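You operate a simulated robot arm through the tools that you are given. There is no shell and no other tool.

You are at the controls of a simulated robot arm. One attempt, no reset.

TASK
One charger's socket is dead. Move its plug to the fourth socket and cap the dead one.
Fine: the dead socket's switch off first, the fourth switch on last.
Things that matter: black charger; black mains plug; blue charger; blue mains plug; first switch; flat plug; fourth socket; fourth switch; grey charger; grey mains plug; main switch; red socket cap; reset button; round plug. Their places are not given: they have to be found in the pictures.

The check looks at the end state, three seconds after you hand in, the way a careful person would. Anything else that was tipped, shoved, dropped, spilled or broken makes it a failure. A push-on lid holds only when it is set on centred and level and pressed home; a screw cap is set on level and turned clockwise until tight.

THE ROBOT
A 7-joint arm with a two-finger parallel gripper, fixed in place. Base frame: the origin is at the foot of the arm, x ahead of it, y to its left, z up. Units: m, degrees, N and s.
Its first joint turns from -166.0 to 166.0 degrees. Payload 3.43 kg.
The TCP is the grasp point between the finger pads, 0.034 m short of the fingertips. In the tool frame z runs along the fingers and y along their closing line. The gripper opens to 0.128 m. The fingers are 0.024 m wide and 0.012 m thick; the gripper's body (0.048 by 0.13 m) begins 0.096 m behind the TCP.
Orientation is that of the tool frame in the base frame, as [roll, pitch, yaw] about the fixed x, y, z axes, in that order (R = Rz(yaw) Ry(pitch) Rx(roll)). With the fingers straight down and closing along the base's y, the tool's x points along the base's -x, its y along +y and its z along -z.

THE INTERFACE
- The arm moves only by the tool servo_tool. Its argument "moves" is a list of rows, each an object of numbers (a shift or turn left out is 0, a gripper value left out holds the last): "dx", "dy", "dz": the shift along the base's x, y, z in units of 250 mm (1.0 is 250 mm); "wx", "wy", "wz": the turn, a rotation vector about the base's x, y, z in units of 180 degrees (1.0 is 180 degrees); "fingers": the opening in per cent of the stroke, from 0 (shut) to 100 (fully open). In form: [{"dx": .., "dy": .., "dz": .., "wx": .., "wy": .., "wz": .., "fingers": ..}, ...]. A call has 1 to 20 rows; each row is the pose to reach, as a shift and turn from the pose commanded when the call began. A call with a number of a shift or a turn outside -1 to 1 is refused whole. Each row takes 0.2 s and may step no farther than 0.05 m and 8.6 degrees from the row before; otherwise, or with a gripper value out of range, the whole call is refused. Where a pose cannot be reached the arm comes as near as it can. A force on the tool above 90 N (or 10 N above the force at the start of the call, whichever is more), or a blocked arm, ends the call early, and 0.2 s more pass. The fingers move at their own pace (about 0.153 m/s each) and stop on an object; they squeeze with about 23 N. The grip force told is the motor's: it shows also when the fingers shut on nothing. Time passes only in rows, and 0.2 s behind the last, so rows that repeat a pose let the fingers close. The reply holds the time, the measured pose of the TCP, the force on the tool along the base axes, the opening and the grip force, in the units named above and with some noise, with the torque about the TCP (base axes, N m) and any sound that the robot's microphone picked up.
- Cameras (640 x 400 px; columns grow to the right, rows downward): "scene" is fixed at [0.3987, 0.6521, 1.5626]; the picture's right is [-0.62, -0.79, 0.00], its down [-0.65, 0.51, -0.56] and it looks along [0.44, -0.34, -0.83] (base axes); focal length 345 px, centre (320, 200). "wrist" rides on the gripper at [0.076, -0.011, -0.16] in the tool frame; the picture's right is [0.15, 0.99, 0.00], its down [-0.88, 0.13, -0.46] and it looks along [-0.45, 0.07, 0.89] (tool axes); focal length 234 px, centre (320, 200).
- capture(camera): a new picture of that camera. The clock stands still meanwhile.
- probe_pixels(camera, pixels): for up to 12 pixels [column, row] of the newest picture of that camera ("zoom" is the newest enlarged one), the place [x, y, z] in the base frame of the surface seen there, good to about 0.003 m. The clock stands still meanwhile.
- inspect(camera, box): a new picture of the part [left, top, right, bottom] of that camera's present view, enlarged. The clock stands still meanwhile.
- job_done(): hands the job in; it is judged then, once.

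Unless the task says otherwise, let go and move clear before handing in.

The tools are called after ">>>" as name(argument=value, ...) on one line, values as JSON. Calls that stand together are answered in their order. servo_tool: Moves the arm, as the interface text tells. Its arguments: {"type":"object","properties":{"moves":{"type":"array"}},"required":["moves"]} The other tools are called the same way: capture (camera) takes a picture; probe_pixels (camera, pixels) gives the place of the surface under pixels of a picture; inspect (camera, box) takes an enlarged picture of a part of a camera's view; job_done () hands the job in.

At the start:

```text
time: 0.0
position: [0.421, 0.5175, 1.1353]
orientation: [-179.9, -0.1, 179.8]
force: [-0.2, 0.3, -0.5]
moment: [0.03, -0.04, -0.04]
finger_gap: 0.1279
finger_force: 0.0
```

scene: 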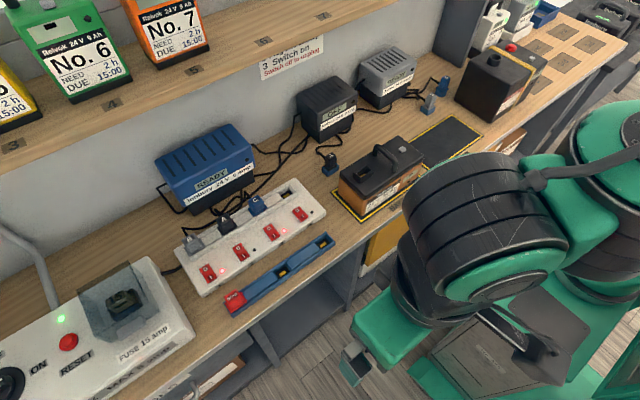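
wrist: 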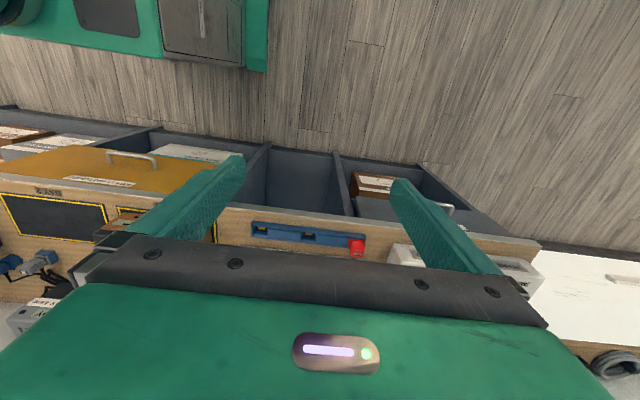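

The scene picture shows a power strip near (250,235) with three plugs and red switches, a blue tray with a red cap at (235,300), and chargers behind. I'll enlarge those parts before moving.

>>> inspect(camera="scene", box=[150, 160, 350, 320])

>>> inspect(camera="scene", box=[290, 30, 510, 230])

>>> inspect(camera="scene", box=[0, 220, 210, 400])

>>> inspect(camera="scene", box=[240, 20, 340, 100])

```text
2.50 times, centred on (250, 240) of scene
```

zoom: 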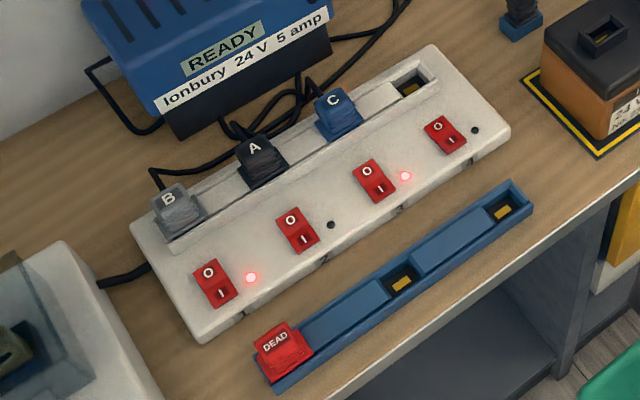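

```text
2.00 times, centred on (400, 130) of scene
```

zoom: 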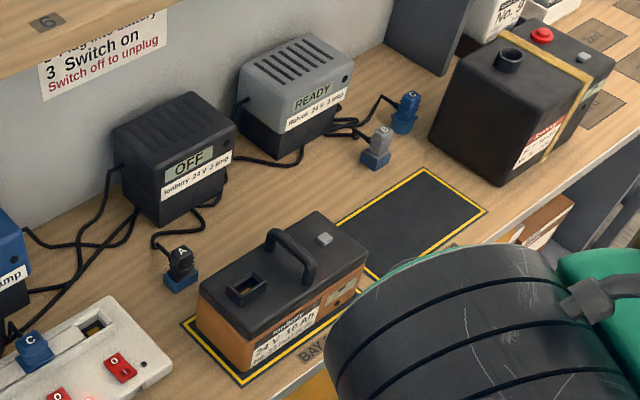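

```text
2.22 times, centred on (105, 310) of scene
```

zoom: 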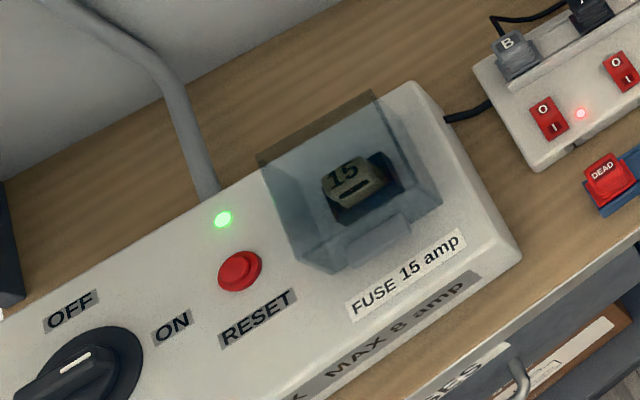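

```text
5.00 times, centred on (290, 60) of scene
```

zoom: 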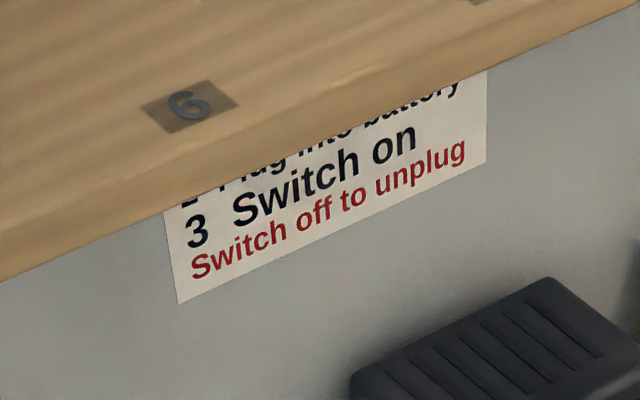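

The lamp beside the second switch is dark and the black charger reads OFF, so socket 2 with plug A looks dead. I'll enlarge the switches, labels and charger displays to be sure.

>>> inspect(camera="scene", box=[175, 220, 255, 300])

>>> inspect(camera="scene", box=[245, 170, 335, 250])

>>> inspect(camera="scene", box=[290, 40, 430, 150])

>>> inspect(camera="scene", box=[80, 300, 200, 400])

>>> inspect(camera="scene", box=[150, 110, 310, 240])

```text
5.00 times, centred on (215, 260) of scene
```

zoom: 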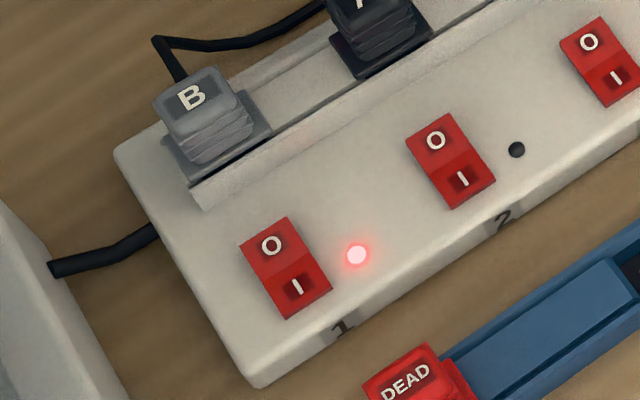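

```text
5.00 times, centred on (290, 210) of scene
```

zoom: 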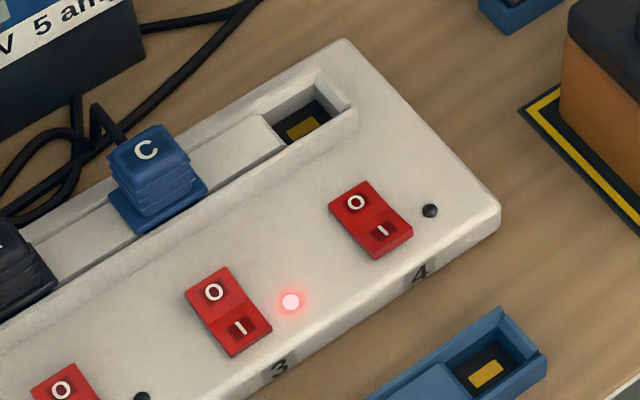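

```text
3.64 times, centred on (360, 95) of scene
```

zoom: 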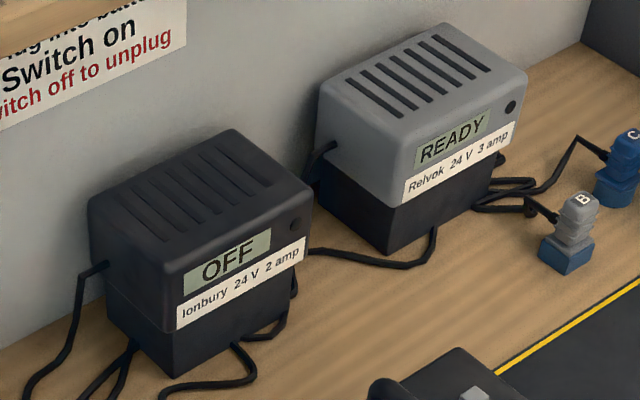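

```text
4.00 times, centred on (140, 350) of scene
```

zoom: 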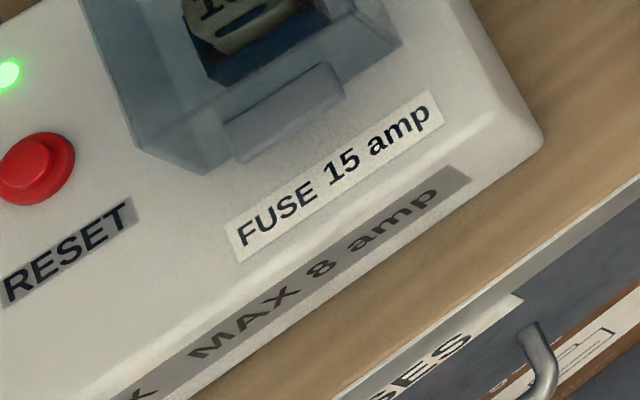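

```text
3.08 times, centred on (230, 175) of scene
```

zoom: 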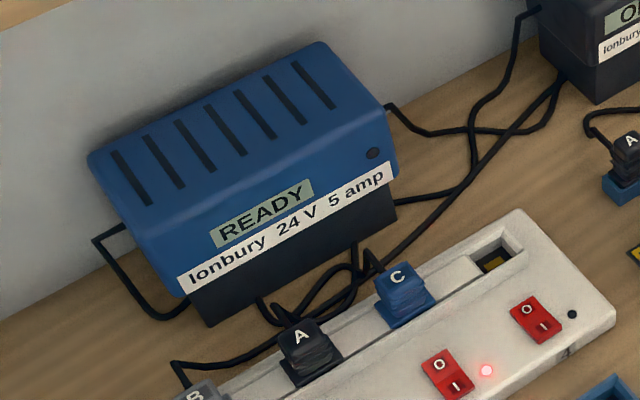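

Displays confirm it: black "OFF", blue and grey "READY", lamp 2 dark. Now I'll measure where things are.

>>> inspect(camera="scene", box=[150, 160, 350, 320])

>>> probe_pixels(camera="zoom", pixels=[[170, 198], [255, 147], [333, 100], [411, 85], [208, 272], [220, 294], [291, 220], [303, 242], [367, 170], [380, 192], [439, 125], [450, 145]])

>>> probe_pixels(camera="zoom", pixels=[[275, 342], [266, 330], [290, 332], [402, 282], [503, 211], [275, 388], [528, 205], [290, 122], [145, 250], [500, 130], [430, 50], [200, 335]])

>>> probe_pixels(camera="scene", pixels=[[180, 150], [240, 130], [225, 180], [330, 165], [380, 160], [250, 50], [330, 10], [270, 100], [320, 100], [385, 60], [60, 260], [125, 275]])

```text
2.50 times, centred on (250, 240) of scene
```

zoom: 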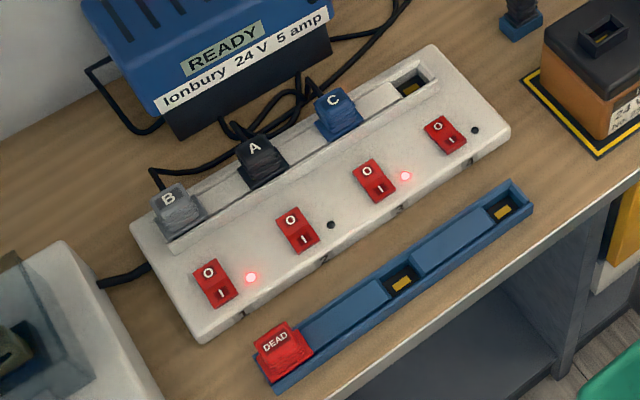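

```text
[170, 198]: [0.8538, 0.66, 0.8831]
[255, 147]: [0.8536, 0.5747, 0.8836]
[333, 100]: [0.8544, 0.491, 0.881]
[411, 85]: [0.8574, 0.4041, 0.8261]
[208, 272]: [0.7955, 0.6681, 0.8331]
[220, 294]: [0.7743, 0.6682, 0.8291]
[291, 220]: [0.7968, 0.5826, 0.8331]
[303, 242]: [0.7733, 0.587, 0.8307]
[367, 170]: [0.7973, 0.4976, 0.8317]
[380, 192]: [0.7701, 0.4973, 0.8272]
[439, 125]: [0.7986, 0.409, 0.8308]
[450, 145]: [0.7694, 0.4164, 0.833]
```

```text
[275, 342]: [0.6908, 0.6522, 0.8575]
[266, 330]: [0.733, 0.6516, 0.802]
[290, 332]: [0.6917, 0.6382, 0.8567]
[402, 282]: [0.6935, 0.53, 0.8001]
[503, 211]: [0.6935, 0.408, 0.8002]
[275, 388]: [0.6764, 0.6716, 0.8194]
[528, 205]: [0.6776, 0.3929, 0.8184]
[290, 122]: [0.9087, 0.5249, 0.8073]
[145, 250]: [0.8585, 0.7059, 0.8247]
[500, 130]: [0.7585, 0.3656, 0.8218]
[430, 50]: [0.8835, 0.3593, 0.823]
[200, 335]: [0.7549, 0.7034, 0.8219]
```

```text
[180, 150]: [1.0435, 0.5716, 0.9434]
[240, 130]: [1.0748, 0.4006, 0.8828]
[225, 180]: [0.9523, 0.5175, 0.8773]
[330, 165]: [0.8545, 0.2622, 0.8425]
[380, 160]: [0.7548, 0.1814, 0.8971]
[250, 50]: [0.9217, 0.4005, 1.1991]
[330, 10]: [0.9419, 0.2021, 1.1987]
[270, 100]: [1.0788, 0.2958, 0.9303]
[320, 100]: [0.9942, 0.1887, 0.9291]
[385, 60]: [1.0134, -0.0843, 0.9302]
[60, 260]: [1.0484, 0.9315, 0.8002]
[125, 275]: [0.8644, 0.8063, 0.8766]
```

The strip lies parallel to y with sockets about 0.085 m apart and switches at x≈0.785. Next I'll measure the plug, the cap, the recesses and the shelf edge in close-up.

>>> inspect(camera="scene", box=[205, 180, 285, 240])

>>> probe_pixels(camera="zoom", pixels=[[100, 320], [190, 260], [120, 290], [170, 330], [220, 290], [165, 350], [245, 320], [180, 365], [130, 330], [440, 150], [20, 300], [80, 400]])

>>> inspect(camera="scene", box=[200, 260, 300, 330])

>>> probe_pixels(camera="scene", pixels=[[200, 102], [210, 105], [300, 60], [350, 30], [170, 100], [350, 240], [380, 222], [300, 165], [200, 305], [275, 355], [150, 90], [100, 120]])

```text
6.67 times, centred on (245, 210) of scene
```

zoom: 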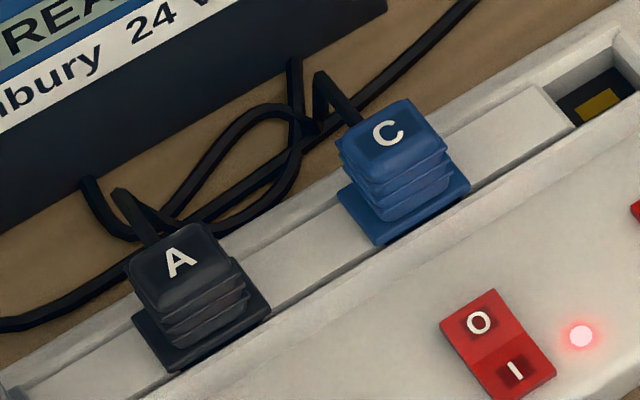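

```text
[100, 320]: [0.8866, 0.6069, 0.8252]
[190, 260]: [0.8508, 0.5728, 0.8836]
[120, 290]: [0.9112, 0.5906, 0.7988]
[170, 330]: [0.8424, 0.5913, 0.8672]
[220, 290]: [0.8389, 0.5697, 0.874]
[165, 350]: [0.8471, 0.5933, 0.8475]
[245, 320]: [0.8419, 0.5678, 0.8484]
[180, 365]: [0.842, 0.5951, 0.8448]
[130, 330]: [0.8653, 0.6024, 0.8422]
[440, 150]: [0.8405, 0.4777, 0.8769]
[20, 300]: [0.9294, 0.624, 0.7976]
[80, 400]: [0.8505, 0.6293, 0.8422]
```

```text
5.71 times, centred on (250, 295) of scene
```

zoom: 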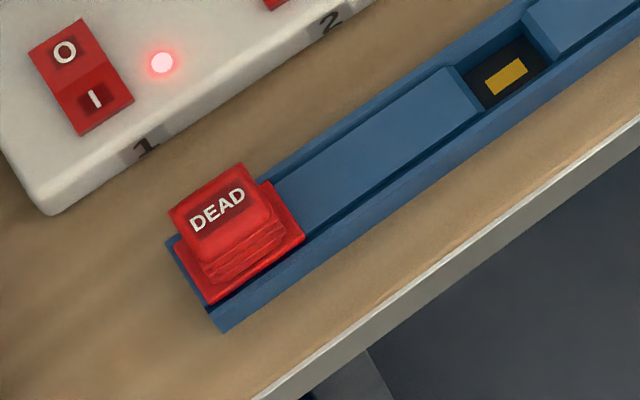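

```text
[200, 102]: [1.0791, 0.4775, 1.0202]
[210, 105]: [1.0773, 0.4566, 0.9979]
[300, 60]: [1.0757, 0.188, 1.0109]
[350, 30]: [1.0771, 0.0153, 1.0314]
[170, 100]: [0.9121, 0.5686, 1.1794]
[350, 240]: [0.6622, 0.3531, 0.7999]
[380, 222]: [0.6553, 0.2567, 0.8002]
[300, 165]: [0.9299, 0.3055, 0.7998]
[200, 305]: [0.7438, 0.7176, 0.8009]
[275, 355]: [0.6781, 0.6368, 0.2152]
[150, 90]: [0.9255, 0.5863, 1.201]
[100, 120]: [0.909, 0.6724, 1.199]
```

Bench top is z≈0.80, the shelf front is x≈0.91 at z≈1.18, and rocker heights show switch 2 is on (I side low) and switch 4 off. I'll move over the strip with the fingers tilted forward by 25° for reach, then look with the wrist camera.

>>> servo_tool(moves=[{"dx": 0.12, "dy": 0.03, "wy": -0.0174, "fingers": 100}, {"dx": 0.25, "dy": 0.06, "wy": -0.035}, {"dx": 0.37, "dy": 0.1, "wy": -0.052, "dz": -0.04}, {"dx": 0.5, "dy": 0.13, "wy": -0.07, "dz": -0.08}, {"dx": 0.62, "dy": 0.16, "wy": -0.087, "dz": -0.12}, {"dx": 0.75, "dy": 0.2, "wy": -0.104, "dz": -0.16}, {"dx": 0.87, "dy": 0.23, "wy": -0.122, "dz": -0.2}, {"dx": 1.0, "dy": 0.26, "wy": -0.139, "dz": -0.24}, {"dx": 1.0, "dy": 0.26, "wy": -0.139, "dz": -0.24}])

>>> capture(camera="wrist")

>>> capture(camera="scene")

```text
time: 2.0
position: [0.6595, 0.5827, 1.0825]
orientation: [179.9, 25.8, 179.9]
force: [0.7, 0.4, -0.3]
moment: [-0.02, -0.02, 0.0]
finger_gap: 0.1281
finger_force: 0.0
```

```text
taken
```

wrist: 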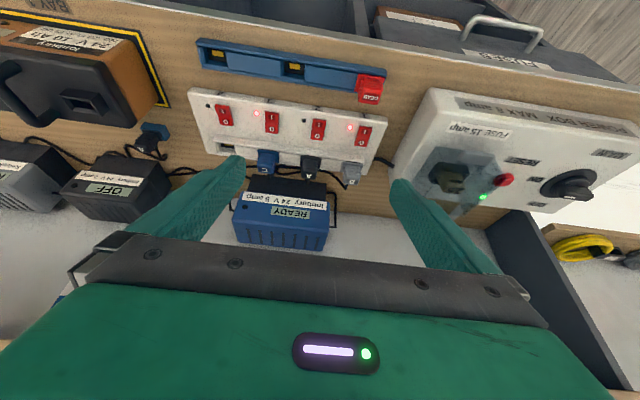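

```text
taken
```

scene: 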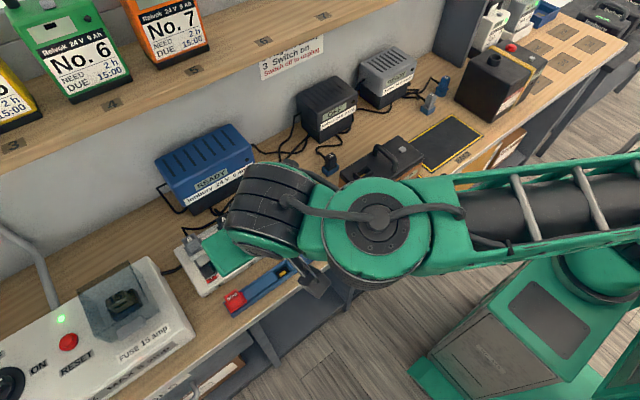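

The wrist view shows the strip clearly at (190–380, 90–180), upside down relative to the bench. I'll enlarge and measure it from here.

>>> inspect(camera="wrist", box=[180, 30, 400, 190])

>>> probe_pixels(camera="wrist", pixels=[[318, 124], [317, 134], [272, 116], [272, 128], [225, 110], [225, 121], [313, 158], [268, 154], [228, 149], [352, 165], [355, 73], [370, 84]])

```text
2.50 times, centred on (290, 110) of wrist
```

zoom: 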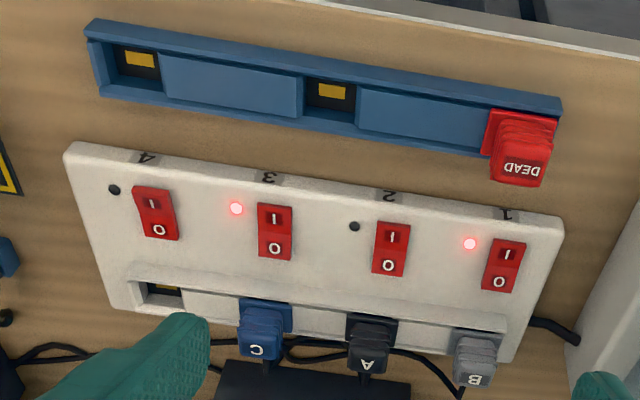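

```text
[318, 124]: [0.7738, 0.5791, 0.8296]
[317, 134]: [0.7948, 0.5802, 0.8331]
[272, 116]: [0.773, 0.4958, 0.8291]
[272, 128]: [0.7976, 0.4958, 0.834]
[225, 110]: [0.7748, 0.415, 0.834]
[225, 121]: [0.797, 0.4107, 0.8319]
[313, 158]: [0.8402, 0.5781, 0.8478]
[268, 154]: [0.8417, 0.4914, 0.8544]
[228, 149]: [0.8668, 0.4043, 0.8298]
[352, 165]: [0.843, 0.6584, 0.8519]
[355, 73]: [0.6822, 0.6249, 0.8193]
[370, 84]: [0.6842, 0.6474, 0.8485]
```

Switch 2's O side is at about (0.797, 0.581, 0.834). I'll shut the fingers and come down to just above it.

>>> servo_tool(moves=[{"fingers": 0}, {"dx": 0.1, "dz": -0.14}, {"dx": 0.2, "dz": -0.28}, {"dx": 0.3, "dz": -0.42}, {"dx": 0.4, "dz": -0.56}, {"dx": 0.5, "dz": -0.7, "dy": -0.006}, {"dx": 0.5, "dz": -0.7, "dy": -0.006}, {"dx": 0.5, "dz": -0.7, "dy": -0.006}])

>>> capture(camera="wrist")

>>> inspect(camera="scene", box=[170, 160, 330, 300])

```text
time: 3.8
position: [0.7834, 0.5791, 0.9053]
orientation: [179.9, 25.7, 179.8]
force: [-0.4, 0.1, -0.6]
moment: [-0.02, -0.02, 0.01]
finger_gap: 0.0
finger_force: 22.3
```

```text
taken
```

wrist: 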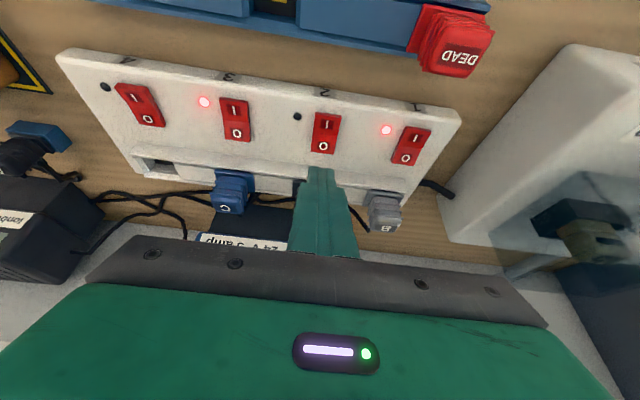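

```text
2.86 times, centred on (250, 230) of scene
```

zoom: 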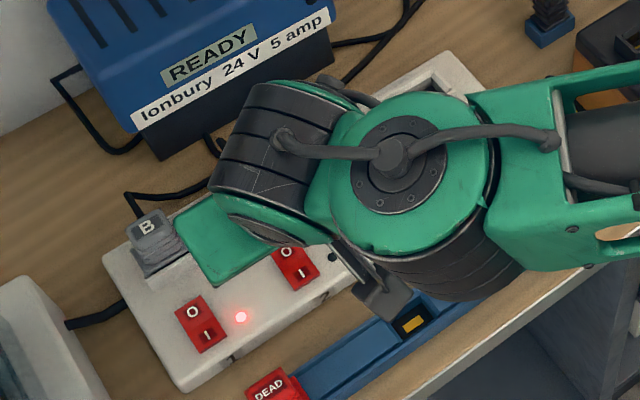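

The shut fingertips hover just behind switch 2 (pixel 322,165 vs O at 322,147), with the measured pose about 12 mm short in x and 5 mm high. I'll correct and press the O side gently.

>>> servo_tool(moves=[{"dx": 0.05, "dy": 0.008, "dz": -0.04}, {"dx": 0.05, "dy": 0.008, "dz": -0.08}, {"dx": 0.05, "dy": 0.008, "dz": -0.11}, {"dx": 0.05, "dy": 0.008, "dz": -0.12}, {"dx": 0.05, "dy": 0.008, "dz": -0.13}, {"dx": 0.05, "dy": 0.008, "dz": -0.138}])

>>> capture(camera="wrist")

```text
time: 5.2
position: [0.7961, 0.5827, 0.8714]
orientation: [-180.0, 25.5, 179.9]
force: [0.3, -0.2, -0.4]
moment: [0.01, 0.04, -0.03]
finger_gap: 0.0003
finger_force: 23.0
```

```text
taken
```

wrist: 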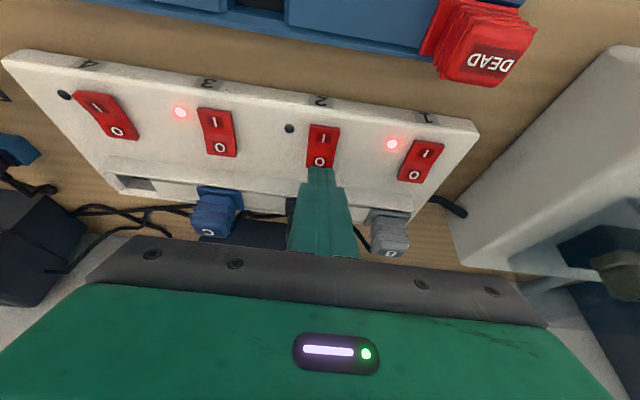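

The fingertip at (320,170) sits next to the "O" at (320,160) with no contact yet. I'll check where the tip really is.

>>> inspect(camera="wrist", box=[270, 110, 370, 200])

>>> probe_pixels(camera="wrist", pixels=[[312, 172], [320, 171], [327, 172], [320, 185], [320, 162], [322, 140], [310, 165], [335, 165]])

```text
4.44 times, centred on (320, 155) of wrist
```

zoom: 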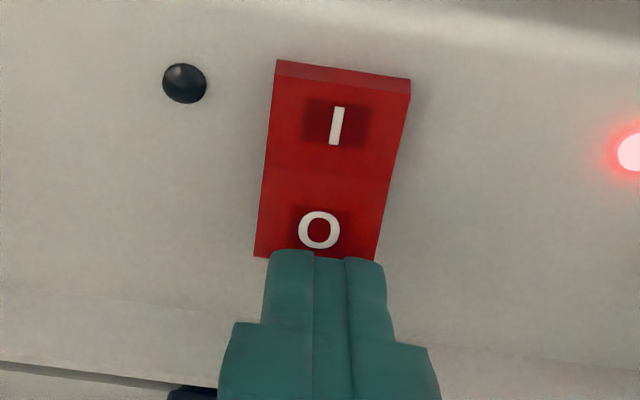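

```text
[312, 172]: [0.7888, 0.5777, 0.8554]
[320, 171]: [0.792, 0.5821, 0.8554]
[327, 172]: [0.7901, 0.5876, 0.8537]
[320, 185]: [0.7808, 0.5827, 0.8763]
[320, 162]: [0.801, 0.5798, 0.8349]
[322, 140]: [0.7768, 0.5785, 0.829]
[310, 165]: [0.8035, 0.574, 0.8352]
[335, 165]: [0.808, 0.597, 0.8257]
```

The tip edge is at about (0.80, 0.582, 0.836), right above the O end of the rocker. I'll press down about 1 cm in small steps.

>>> servo_tool(moves=[{"dy": -0.008}, {"dy": -0.008, "dz": -0.008}, {"dy": -0.008, "dz": -0.016}, {"dy": -0.008, "dz": -0.024}, {"dy": -0.008, "dz": -0.032}, {"dy": -0.008, "dz": -0.04}, {"dy": -0.008, "dz": -0.04}])

>>> inspect(camera="wrist", box=[180, 60, 460, 230])

```text
time: 6.8
position: [0.7944, 0.5817, 0.8661]
orientation: [179.7, 26.0, 179.7]
force: [-5.7, -2.8, 43.2]
moment: [-0.17, 0.01, -0.27]
finger_gap: 0.0
finger_force: 23.2
```

```text
2.29 times, centred on (320, 145) of wrist
```

zoom: 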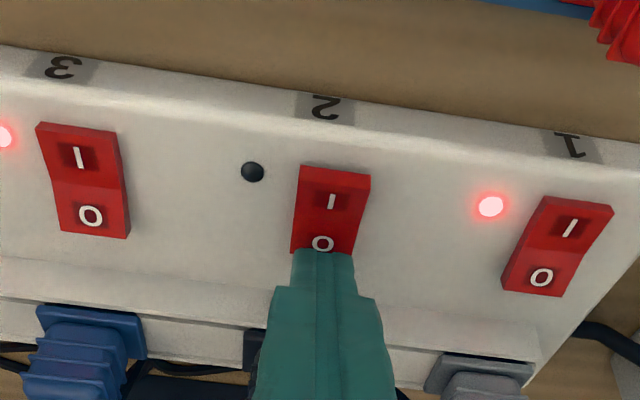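

The force reached 43 N and the rocker's shape has changed. I'll lift and check the rocker.

>>> servo_tool(moves=[{"dz": 0.05}, {"dz": 0.1, "dx": -0.05}, {"dz": 0.2, "dx": -0.15}, {"dz": 0.3, "dx": -0.25}, {"dz": 0.3, "dx": -0.25}])

>>> inspect(camera="wrist", box=[140, 60, 460, 240])

>>> inspect(camera="scene", box=[170, 160, 330, 300])

```text
time: 8.0
position: [0.7324, 0.5795, 0.9383]
orientation: [-180.0, 25.6, 179.9]
force: [0.1, 0.6, -0.4]
moment: [-0.01, -0.04, -0.02]
finger_gap: 0.0
finger_force: 23.1
```

```text
2.00 times, centred on (300, 150) of wrist
```

zoom: 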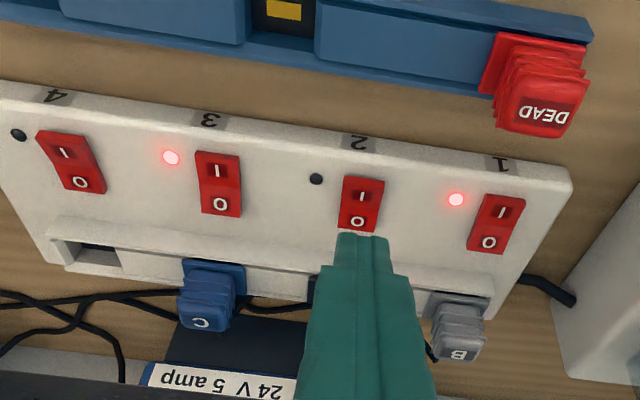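

```text
2.86 times, centred on (250, 230) of scene
```

zoom: 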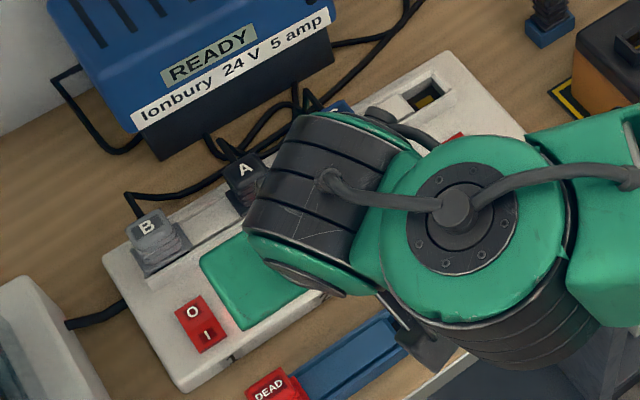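

Switch 2's rocker at (360,205) now resembles switch 4's off shape. I'll verify by heights.

>>> inspect(camera="wrist", box=[140, 110, 400, 200])

>>> probe_pixels(camera="wrist", pixels=[[321, 152], [320, 157], [319, 169], [319, 173], [248, 140], [249, 147], [250, 160], [251, 165], [171, 131], [174, 138], [181, 150], [184, 154]])

```text
2.46 times, centred on (270, 155) of wrist
```

zoom: 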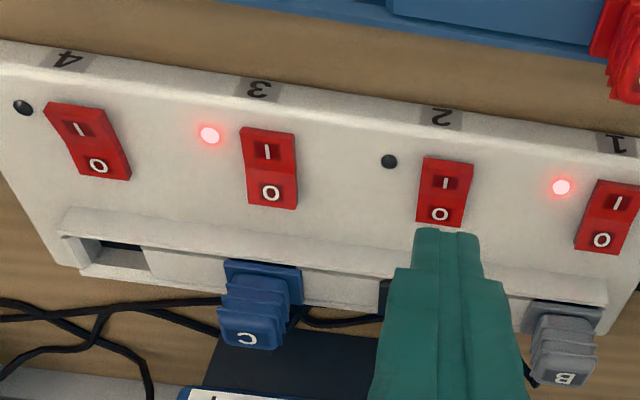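

```text
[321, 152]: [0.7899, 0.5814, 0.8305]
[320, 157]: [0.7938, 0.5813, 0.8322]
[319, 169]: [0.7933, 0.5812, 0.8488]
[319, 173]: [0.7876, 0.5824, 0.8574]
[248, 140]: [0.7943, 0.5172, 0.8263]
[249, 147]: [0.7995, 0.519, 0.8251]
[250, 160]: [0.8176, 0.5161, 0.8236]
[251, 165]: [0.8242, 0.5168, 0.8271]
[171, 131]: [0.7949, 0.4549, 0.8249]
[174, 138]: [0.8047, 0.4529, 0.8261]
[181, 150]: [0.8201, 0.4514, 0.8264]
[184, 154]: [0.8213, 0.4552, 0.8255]
```

>>> probe_pixels(camera="zoom", pixels=[[450, 168], [445, 195], [440, 222], [432, 205], [267, 140], [268, 170], [272, 203], [70, 112], [85, 145], [105, 175], [615, 190], [600, 248]])

```text
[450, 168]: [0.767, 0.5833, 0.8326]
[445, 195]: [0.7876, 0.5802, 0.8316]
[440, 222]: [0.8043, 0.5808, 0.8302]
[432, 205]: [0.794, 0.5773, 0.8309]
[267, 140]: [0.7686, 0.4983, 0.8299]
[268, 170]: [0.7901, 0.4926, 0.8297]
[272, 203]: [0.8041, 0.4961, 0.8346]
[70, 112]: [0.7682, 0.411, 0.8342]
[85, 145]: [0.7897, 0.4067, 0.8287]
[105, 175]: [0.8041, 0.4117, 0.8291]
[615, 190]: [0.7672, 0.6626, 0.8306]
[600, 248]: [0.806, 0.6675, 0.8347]
```

Switch 2's I end (0.8326) is now higher than its O end (0.8302), the same way as switch 4, so it is off. Next I'll open the fingers partway and hover over plug A.

>>> servo_tool(moves=[{"dz": 0.06, "fingers": 48}, {"dx": 0.12, "dz": 0.06}, {"dx": 0.24, "dy": -0.01, "dz": 0.05}, {"dx": 0.36, "dy": -0.02, "dz": 0.04}, {"dx": 0.49, "dy": -0.02, "dz": 0.03}, {"dx": 0.49, "dy": -0.02, "dz": 0.03}, {"dx": 0.49, "dy": -0.02, "dz": 0.03}])

>>> capture(camera="wrist")

>>> capture(camera="scene")

```text
time: 9.6
position: [0.855, 0.5769, 0.9452]
orientation: [180.0, 25.6, 179.8]
force: [-0.2, -0.8, 0.0]
moment: [0.0, 0.01, 0.01]
finger_gap: 0.0614
finger_force: 0.1
```

```text
taken
```

wrist: 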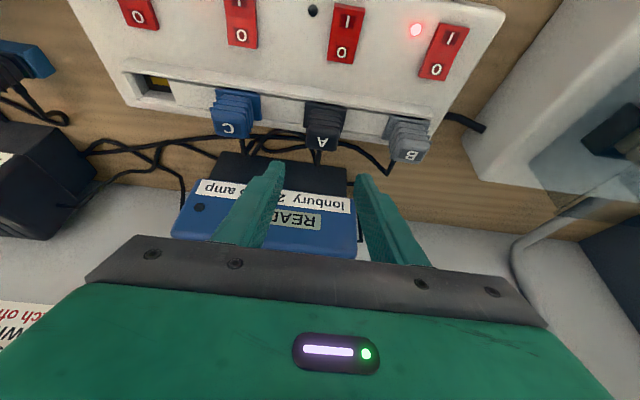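

```text
taken
```

scene: 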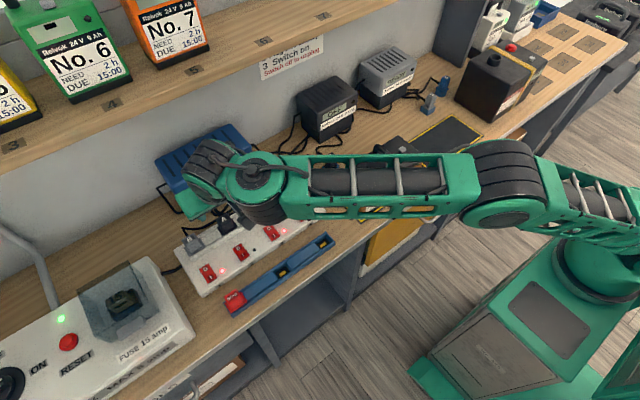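

I'm hovering above plug A, which is at pixel (322,125). I'll measure its sides and the neighbouring plugs from here.

>>> inspect(camera="wrist", box=[200, 70, 440, 200])

>>> inspect(camera="scene", box=[170, 160, 330, 300])

```text
2.67 times, centred on (320, 135) of wrist
```

zoom: 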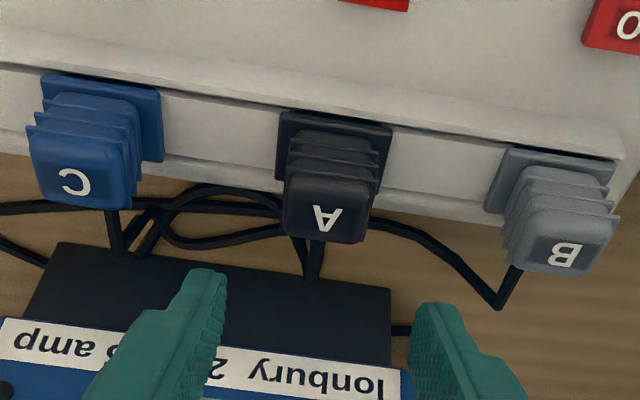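

```text
2.86 times, centred on (250, 230) of scene
```

zoom: 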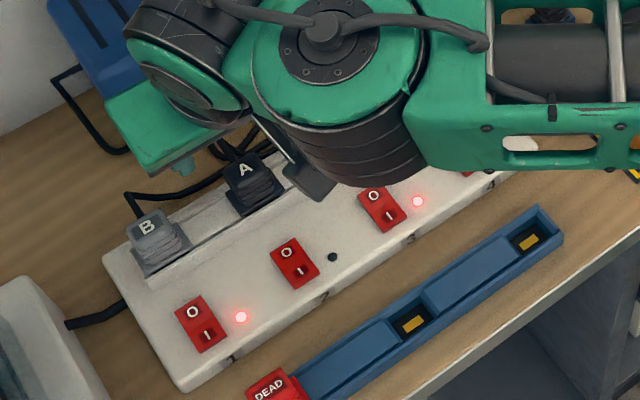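

>>> inspect(camera="wrist", box=[200, 70, 440, 200])

>>> probe_pixels(camera="zoom", pixels=[[285, 118], [384, 130], [292, 195], [362, 205], [325, 190], [325, 236], [75, 182], [562, 250], [220, 130], [450, 122], [450, 108], [335, 150]])

>>> probe_pixels(camera="zoom", pixels=[[281, 160], [385, 165], [292, 140], [372, 150], [230, 180], [440, 210], [45, 85], [155, 95], [510, 155], [608, 168], [105, 230], [315, 262]])

```text
2.67 times, centred on (320, 135) of wrist
```

zoom: 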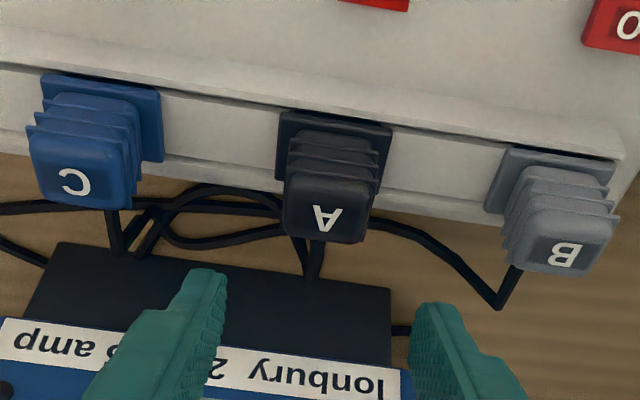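

```text
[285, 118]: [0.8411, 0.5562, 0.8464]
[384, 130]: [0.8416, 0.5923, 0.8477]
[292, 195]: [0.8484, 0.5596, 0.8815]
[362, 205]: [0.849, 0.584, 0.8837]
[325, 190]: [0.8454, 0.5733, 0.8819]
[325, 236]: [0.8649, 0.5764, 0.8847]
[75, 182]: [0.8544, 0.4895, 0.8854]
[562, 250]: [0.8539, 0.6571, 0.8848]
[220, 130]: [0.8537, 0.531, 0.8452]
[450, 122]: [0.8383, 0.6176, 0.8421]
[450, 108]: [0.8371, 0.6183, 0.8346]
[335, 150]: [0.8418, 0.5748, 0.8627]
```

```text
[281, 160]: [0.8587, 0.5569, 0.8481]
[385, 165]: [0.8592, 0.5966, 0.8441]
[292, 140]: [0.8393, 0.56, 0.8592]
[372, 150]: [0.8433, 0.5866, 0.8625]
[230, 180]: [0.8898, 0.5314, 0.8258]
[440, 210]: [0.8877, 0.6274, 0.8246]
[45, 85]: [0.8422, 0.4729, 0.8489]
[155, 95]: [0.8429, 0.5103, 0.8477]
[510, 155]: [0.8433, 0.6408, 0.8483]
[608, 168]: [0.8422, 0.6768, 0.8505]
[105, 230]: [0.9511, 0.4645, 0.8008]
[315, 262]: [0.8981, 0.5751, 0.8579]
```

Plug A's body spans y 0.559–0.588 and x 0.84–0.866, with its flange top at z 0.848 and its top at 0.884. I'll go down so the fingertips straddle the body just above the flange.

>>> servo_tool(moves=[{"dx": -0.038, "dy": -0.012}, {"dx": -0.038, "dy": -0.012, "dz": -0.06}, {"dx": -0.038, "dy": -0.012, "dz": -0.12}, {"dx": -0.038, "dy": -0.012, "dz": -0.17}, {"dx": -0.038, "dy": -0.012, "dz": -0.2}, {"dx": -0.038, "dy": -0.012, "dz": -0.225}, {"dx": -0.038, "dy": -0.012, "dz": -0.233}, {"dx": -0.038, "dy": -0.012, "dz": -0.233}])

>>> inspect(camera="wrist", box=[220, 90, 420, 220])

>>> inspect(camera="scene", box=[190, 170, 290, 250])

```text
time: 11.4
position: [0.8466, 0.5737, 0.8857]
orientation: [180.0, 25.6, 179.9]
force: [0.5, -0.2, 0.3]
moment: [0.02, -0.02, 0.0]
finger_gap: 0.0612
finger_force: 0.0
```

```text
3.08 times, centred on (320, 155) of wrist
```

zoom: 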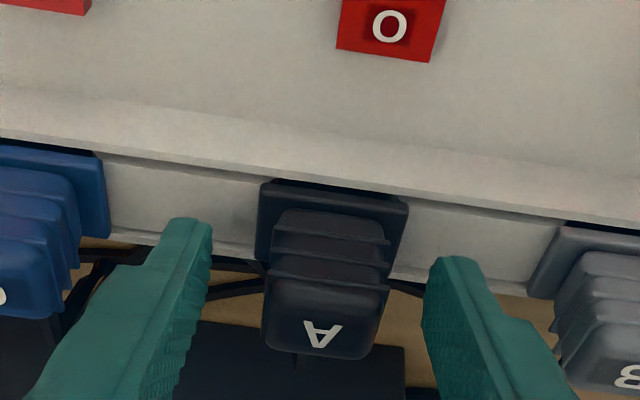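

```text
5.00 times, centred on (240, 210) of scene
```

zoom: 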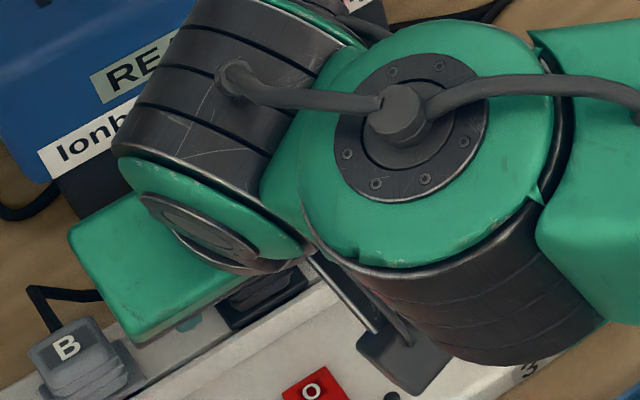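

The fingers straddle plug A evenly, clear of plugs B and C. I'll close on it.

>>> servo_tool(moves=[{"fingers": 35}, {"fingers": 28}, {"fingers": 20}, {"fingers": 10}, {"fingers": 10}, {"fingers": 10}])

>>> inspect(camera="wrist", box=[220, 90, 420, 220])

```text
time: 12.8
position: [0.8468, 0.5736, 0.886]
orientation: [-180.0, 25.5, -180.0]
force: [-0.1, 0.8, 1.1]
moment: [-0.03, 0.0, -0.01]
finger_gap: 0.0295
finger_force: 23.2
```

```text
3.08 times, centred on (320, 155) of wrist
```

zoom: 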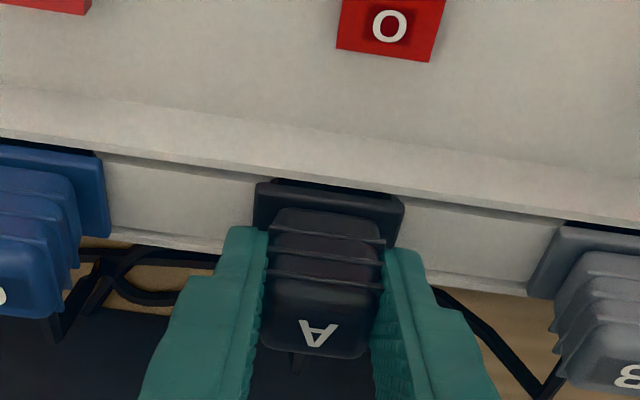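

Gripped with a 29.5 mm gap at 23 N. I'll pull straight up.

>>> servo_tool(moves=[{"dz": 0.015, "fingers": 0}, {"dz": 0.03}, {"dz": 0.05}, {"dz": 0.08}, {"dz": 0.12}, {"dz": 0.17}, {"dz": 0.22}, {"dz": 0.28}, {"dz": 0.32}, {"dz": 0.32}])

>>> capture(camera="wrist")

>>> inspect(camera="scene", box=[170, 140, 330, 260])

```text
time: 15.0
position: [0.8455, 0.5734, 0.9681]
orientation: [-180.0, 25.6, 179.8]
force: [0.4, 0.2, -1.3]
moment: [0.05, -0.03, -0.01]
finger_gap: 0.0293
finger_force: 22.5
```

```text
taken
```

wrist: 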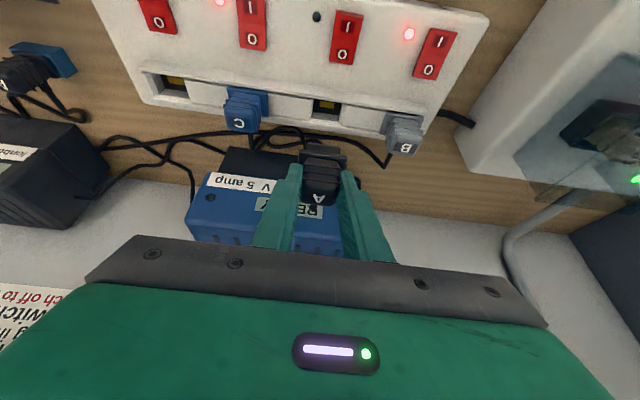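

```text
3.33 times, centred on (250, 200) of scene
```

zoom: 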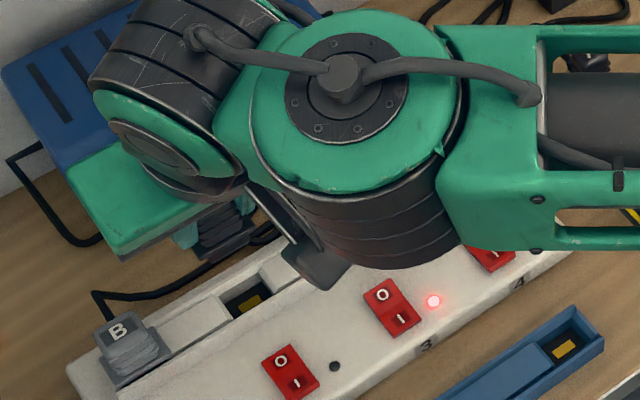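

Plug A is out and held straight; empty sockets 2 at (325,107) and 4 at (173,83) are both visible. I'll measure the exact offset between the two recesses.

>>> inspect(camera="wrist", box=[290, 80, 370, 130])

>>> probe_pixels(camera="zoom", pixels=[[183, 150], [375, 170], [190, 240], [365, 262], [280, 170], [280, 235], [160, 180], [400, 210], [280, 120], [280, 280]])

>>> inspect(camera="wrist", box=[135, 55, 215, 105])

```text
8.00 times, centred on (330, 105) of wrist
```

zoom: 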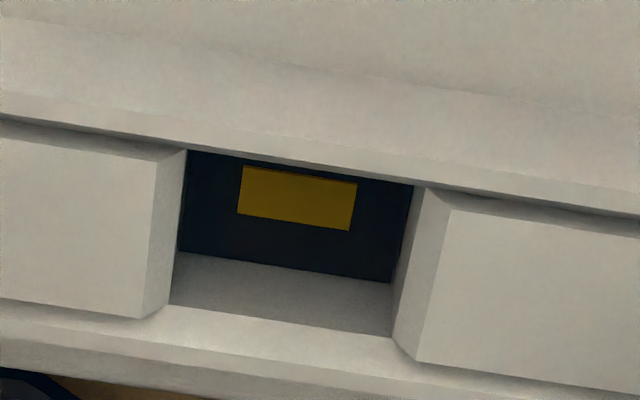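

```text
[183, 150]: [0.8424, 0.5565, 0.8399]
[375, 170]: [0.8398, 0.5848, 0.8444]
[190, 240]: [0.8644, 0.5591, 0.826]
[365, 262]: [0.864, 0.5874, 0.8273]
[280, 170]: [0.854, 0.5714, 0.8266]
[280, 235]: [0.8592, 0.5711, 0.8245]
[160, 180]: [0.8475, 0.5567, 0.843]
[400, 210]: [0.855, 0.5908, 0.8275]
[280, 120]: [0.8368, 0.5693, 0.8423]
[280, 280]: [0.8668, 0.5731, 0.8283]
```

```text
8.00 times, centred on (175, 80) of wrist
```

zoom: 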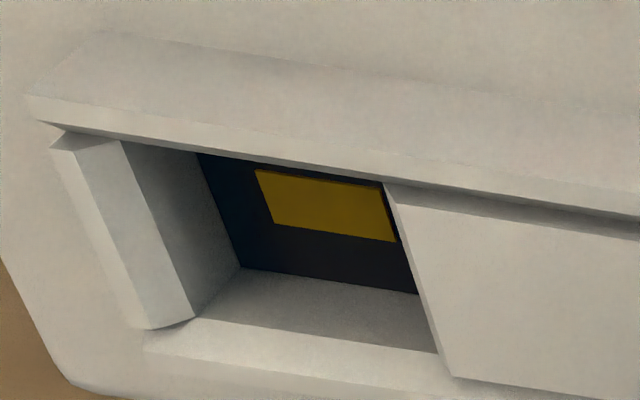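

Socket 2's recess runs about y 0.556–0.593 with a chamfered rim. I'll carry the plug across to above socket 4 (about 0.17 m in −y), clear of plug C.

>>> servo_tool(moves=[{"dz": 0.04}, {"dz": 0.04, "dy": -0.1}, {"dz": 0.04, "dy": -0.2}, {"dz": 0.04, "dy": -0.3}, {"dz": 0.04, "dy": -0.4}, {"dz": 0.04, "dy": -0.5}, {"dz": 0.04, "dy": -0.6}, {"dz": 0.04, "dy": -0.68}, {"dz": 0.04, "dy": -0.68}, {"dz": 0.04, "dy": -0.68}])

>>> capture(camera="wrist")

>>> capture(camera="scene")

```text
time: 17.2
position: [0.8437, 0.4033, 0.9767]
orientation: [179.8, 25.6, 179.9]
force: [-0.4, 0.0, -1.6]
moment: [0.0, -0.02, 0.02]
finger_gap: 0.0295
finger_force: 22.8
```

```text
taken
```

wrist: 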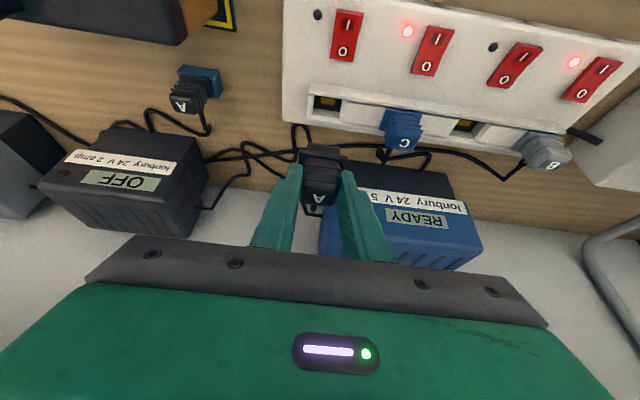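

```text
taken
```

scene: 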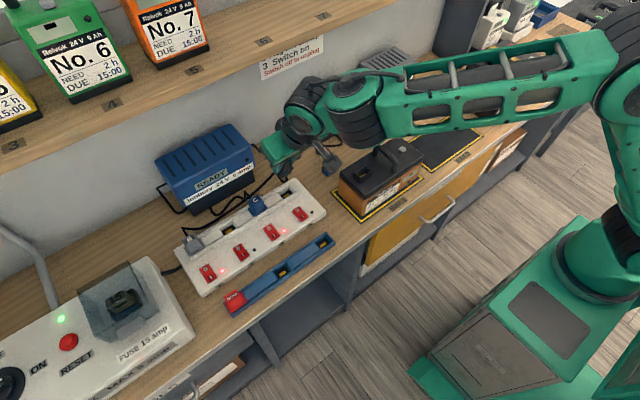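

Now socket 4 is at (327,103) in the wrist view. I'll measure its recess the same way as socket 2's.

>>> inspect(camera="wrist", box=[290, 80, 370, 130])

>>> probe_pixels(camera="zoom", pixels=[[183, 150], [375, 170], [190, 240], [365, 252], [280, 160], [280, 225], [160, 180], [400, 210], [280, 120], [280, 270], [330, 160], [330, 225]])

>>> probe_pixels(camera="wrist", pixels=[[300, 155], [320, 153], [345, 158], [310, 168], [330, 170], [318, 195], [465, 125], [325, 101], [400, 143], [555, 155]])

```text
8.00 times, centred on (330, 105) of wrist
```

zoom: 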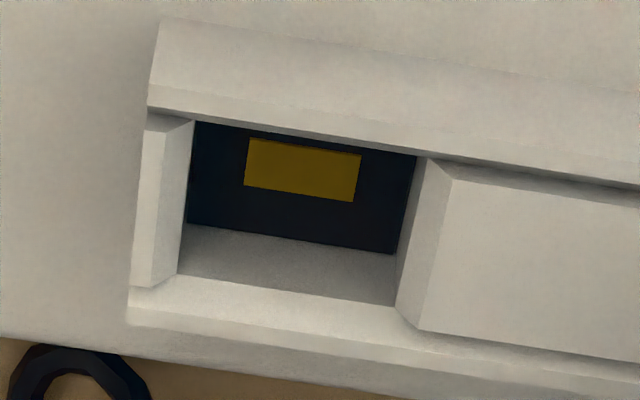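

```text
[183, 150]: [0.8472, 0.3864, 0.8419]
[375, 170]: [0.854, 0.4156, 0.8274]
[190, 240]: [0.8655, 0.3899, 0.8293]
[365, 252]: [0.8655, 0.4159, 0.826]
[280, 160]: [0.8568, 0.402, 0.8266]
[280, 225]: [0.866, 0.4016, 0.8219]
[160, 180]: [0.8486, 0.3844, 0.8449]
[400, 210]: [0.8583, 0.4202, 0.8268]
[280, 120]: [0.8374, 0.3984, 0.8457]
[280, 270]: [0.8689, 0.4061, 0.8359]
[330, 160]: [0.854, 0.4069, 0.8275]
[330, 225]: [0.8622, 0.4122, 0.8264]
```

```text
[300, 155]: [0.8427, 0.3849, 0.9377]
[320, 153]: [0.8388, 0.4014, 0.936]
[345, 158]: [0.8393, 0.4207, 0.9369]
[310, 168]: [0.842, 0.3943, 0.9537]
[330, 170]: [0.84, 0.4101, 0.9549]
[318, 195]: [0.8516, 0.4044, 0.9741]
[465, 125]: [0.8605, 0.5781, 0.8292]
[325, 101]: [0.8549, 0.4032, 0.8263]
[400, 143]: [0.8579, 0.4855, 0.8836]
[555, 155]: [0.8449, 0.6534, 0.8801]
```

The computed centres are y≈0.575 for socket 2 and y≈0.406 for socket 4, so the offset is 0.170 m, matching the move. I'll take a second reading of the pose before inserting.

>>> servo_tool(moves=[{"dz": 0}, {"dz": 0}])

>>> servo_tool(moves=[{"dz": 0}])

>>> servo_tool(moves=[{"dz": 0}])

```text
time: 17.8
position: [0.8444, 0.4027, 0.9773]
orientation: [179.9, 25.5, 180.0]
force: [-0.6, -1.4, -0.7]
moment: [-0.02, 0.03, -0.03]
finger_gap: 0.0295
finger_force: 23.2
```

```text
time: 18.2
position: [0.8432, 0.4044, 0.9765]
orientation: [179.8, 25.5, 179.9]
force: [0.2, 0.5, -0.9]
moment: [-0.01, 0.04, 0.0]
finger_gap: 0.0292
finger_force: 23.0
```

```text
time: 18.6
position: [0.844, 0.4035, 0.976]
orientation: [179.8, 25.7, 179.9]
force: [0.2, -0.1, -0.5]
moment: [-0.02, 0.02, 0.0]
finger_gap: 0.0293
finger_force: 22.9
```

Mean pose is (0.844, 0.4035, 0.977); the seated grip was (0.8467, 0.5737, 0.886). I'll correct x slightly and come down to just above the recess.

>>> servo_tool(moves=[{"dx": 0.006, "dz": -0.06}, {"dx": 0.006, "dz": -0.12}, {"dx": 0.006, "dz": -0.18}, {"dx": 0.006, "dz": -0.22}, {"dx": 0.006, "dz": -0.25}, {"dx": 0.006, "dz": -0.25}, {"dx": 0.006, "dz": -0.25}])

>>> servo_tool(moves=[{"dz": 0}])

>>> servo_tool(moves=[{"dz": 0}])

>>> inspect(camera="wrist", box=[260, 90, 380, 180])

>>> inspect(camera="scene", box=[240, 160, 340, 240])

```text
time: 20.2
position: [0.847, 0.4021, 0.9137]
orientation: [179.9, 25.6, 179.9]
force: [0.6, 0.2, -0.7]
moment: [0.03, 0.03, -0.03]
finger_gap: 0.0294
finger_force: 22.6
```

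```text
time: 20.6
position: [0.8476, 0.4026, 0.9135]
orientation: [179.9, 25.6, 179.9]
force: [-0.6, 0.0, -0.9]
moment: [0.03, 0.04, -0.01]
finger_gap: 0.0295
finger_force: 23.1
```

```text
time: 21.0
position: [0.8471, 0.4028, 0.9126]
orientation: [179.9, 25.7, 179.9]
force: [0.1, -0.8, -0.3]
moment: [0.02, 0.0, 0.01]
finger_gap: 0.0293
finger_force: 23.2
```

```text
4.44 times, centred on (320, 135) of wrist
```

zoom: 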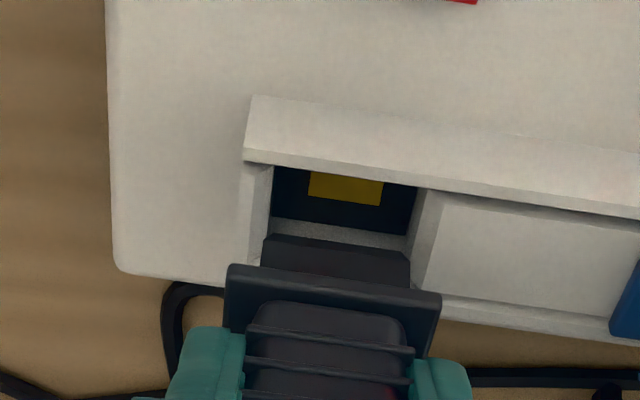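

```text
5.00 times, centred on (290, 200) of scene
```

zoom: 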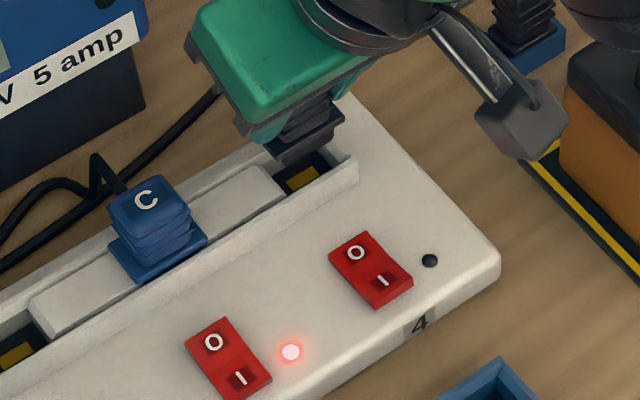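

The plug's lower block is just above recess 4, about 1 mm low in y. I'll nudge it and lower in small steps while watching the force.

>>> servo_tool(moves=[{"dy": 0.005}, {"dy": 0.005, "dz": -0.012}, {"dy": 0.005, "dz": -0.024}, {"dy": 0.005, "dz": -0.036}, {"dy": 0.005, "dz": -0.048}, {"dy": 0.005, "dz": -0.06}, {"dy": 0.005, "dz": -0.06}])

>>> inspect(camera="wrist", box=[260, 90, 380, 180])

```text
time: 22.6
position: [0.8476, 0.4048, 0.8978]
orientation: [179.9, 25.6, 179.9]
force: [-0.2, 0.2, -0.9]
moment: [0.03, 0.02, -0.02]
finger_gap: 0.0294
finger_force: 23.3
```

```text
4.44 times, centred on (320, 135) of wrist
```

zoom: 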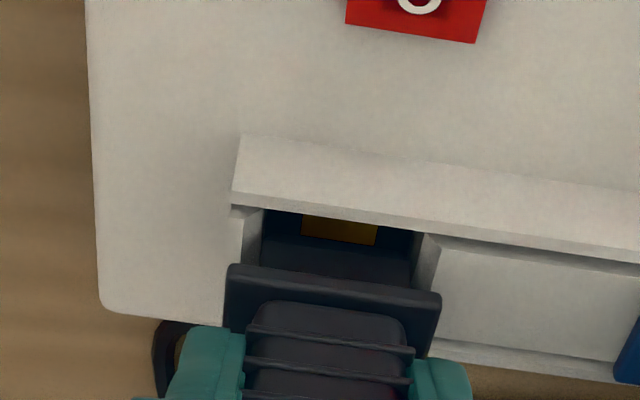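

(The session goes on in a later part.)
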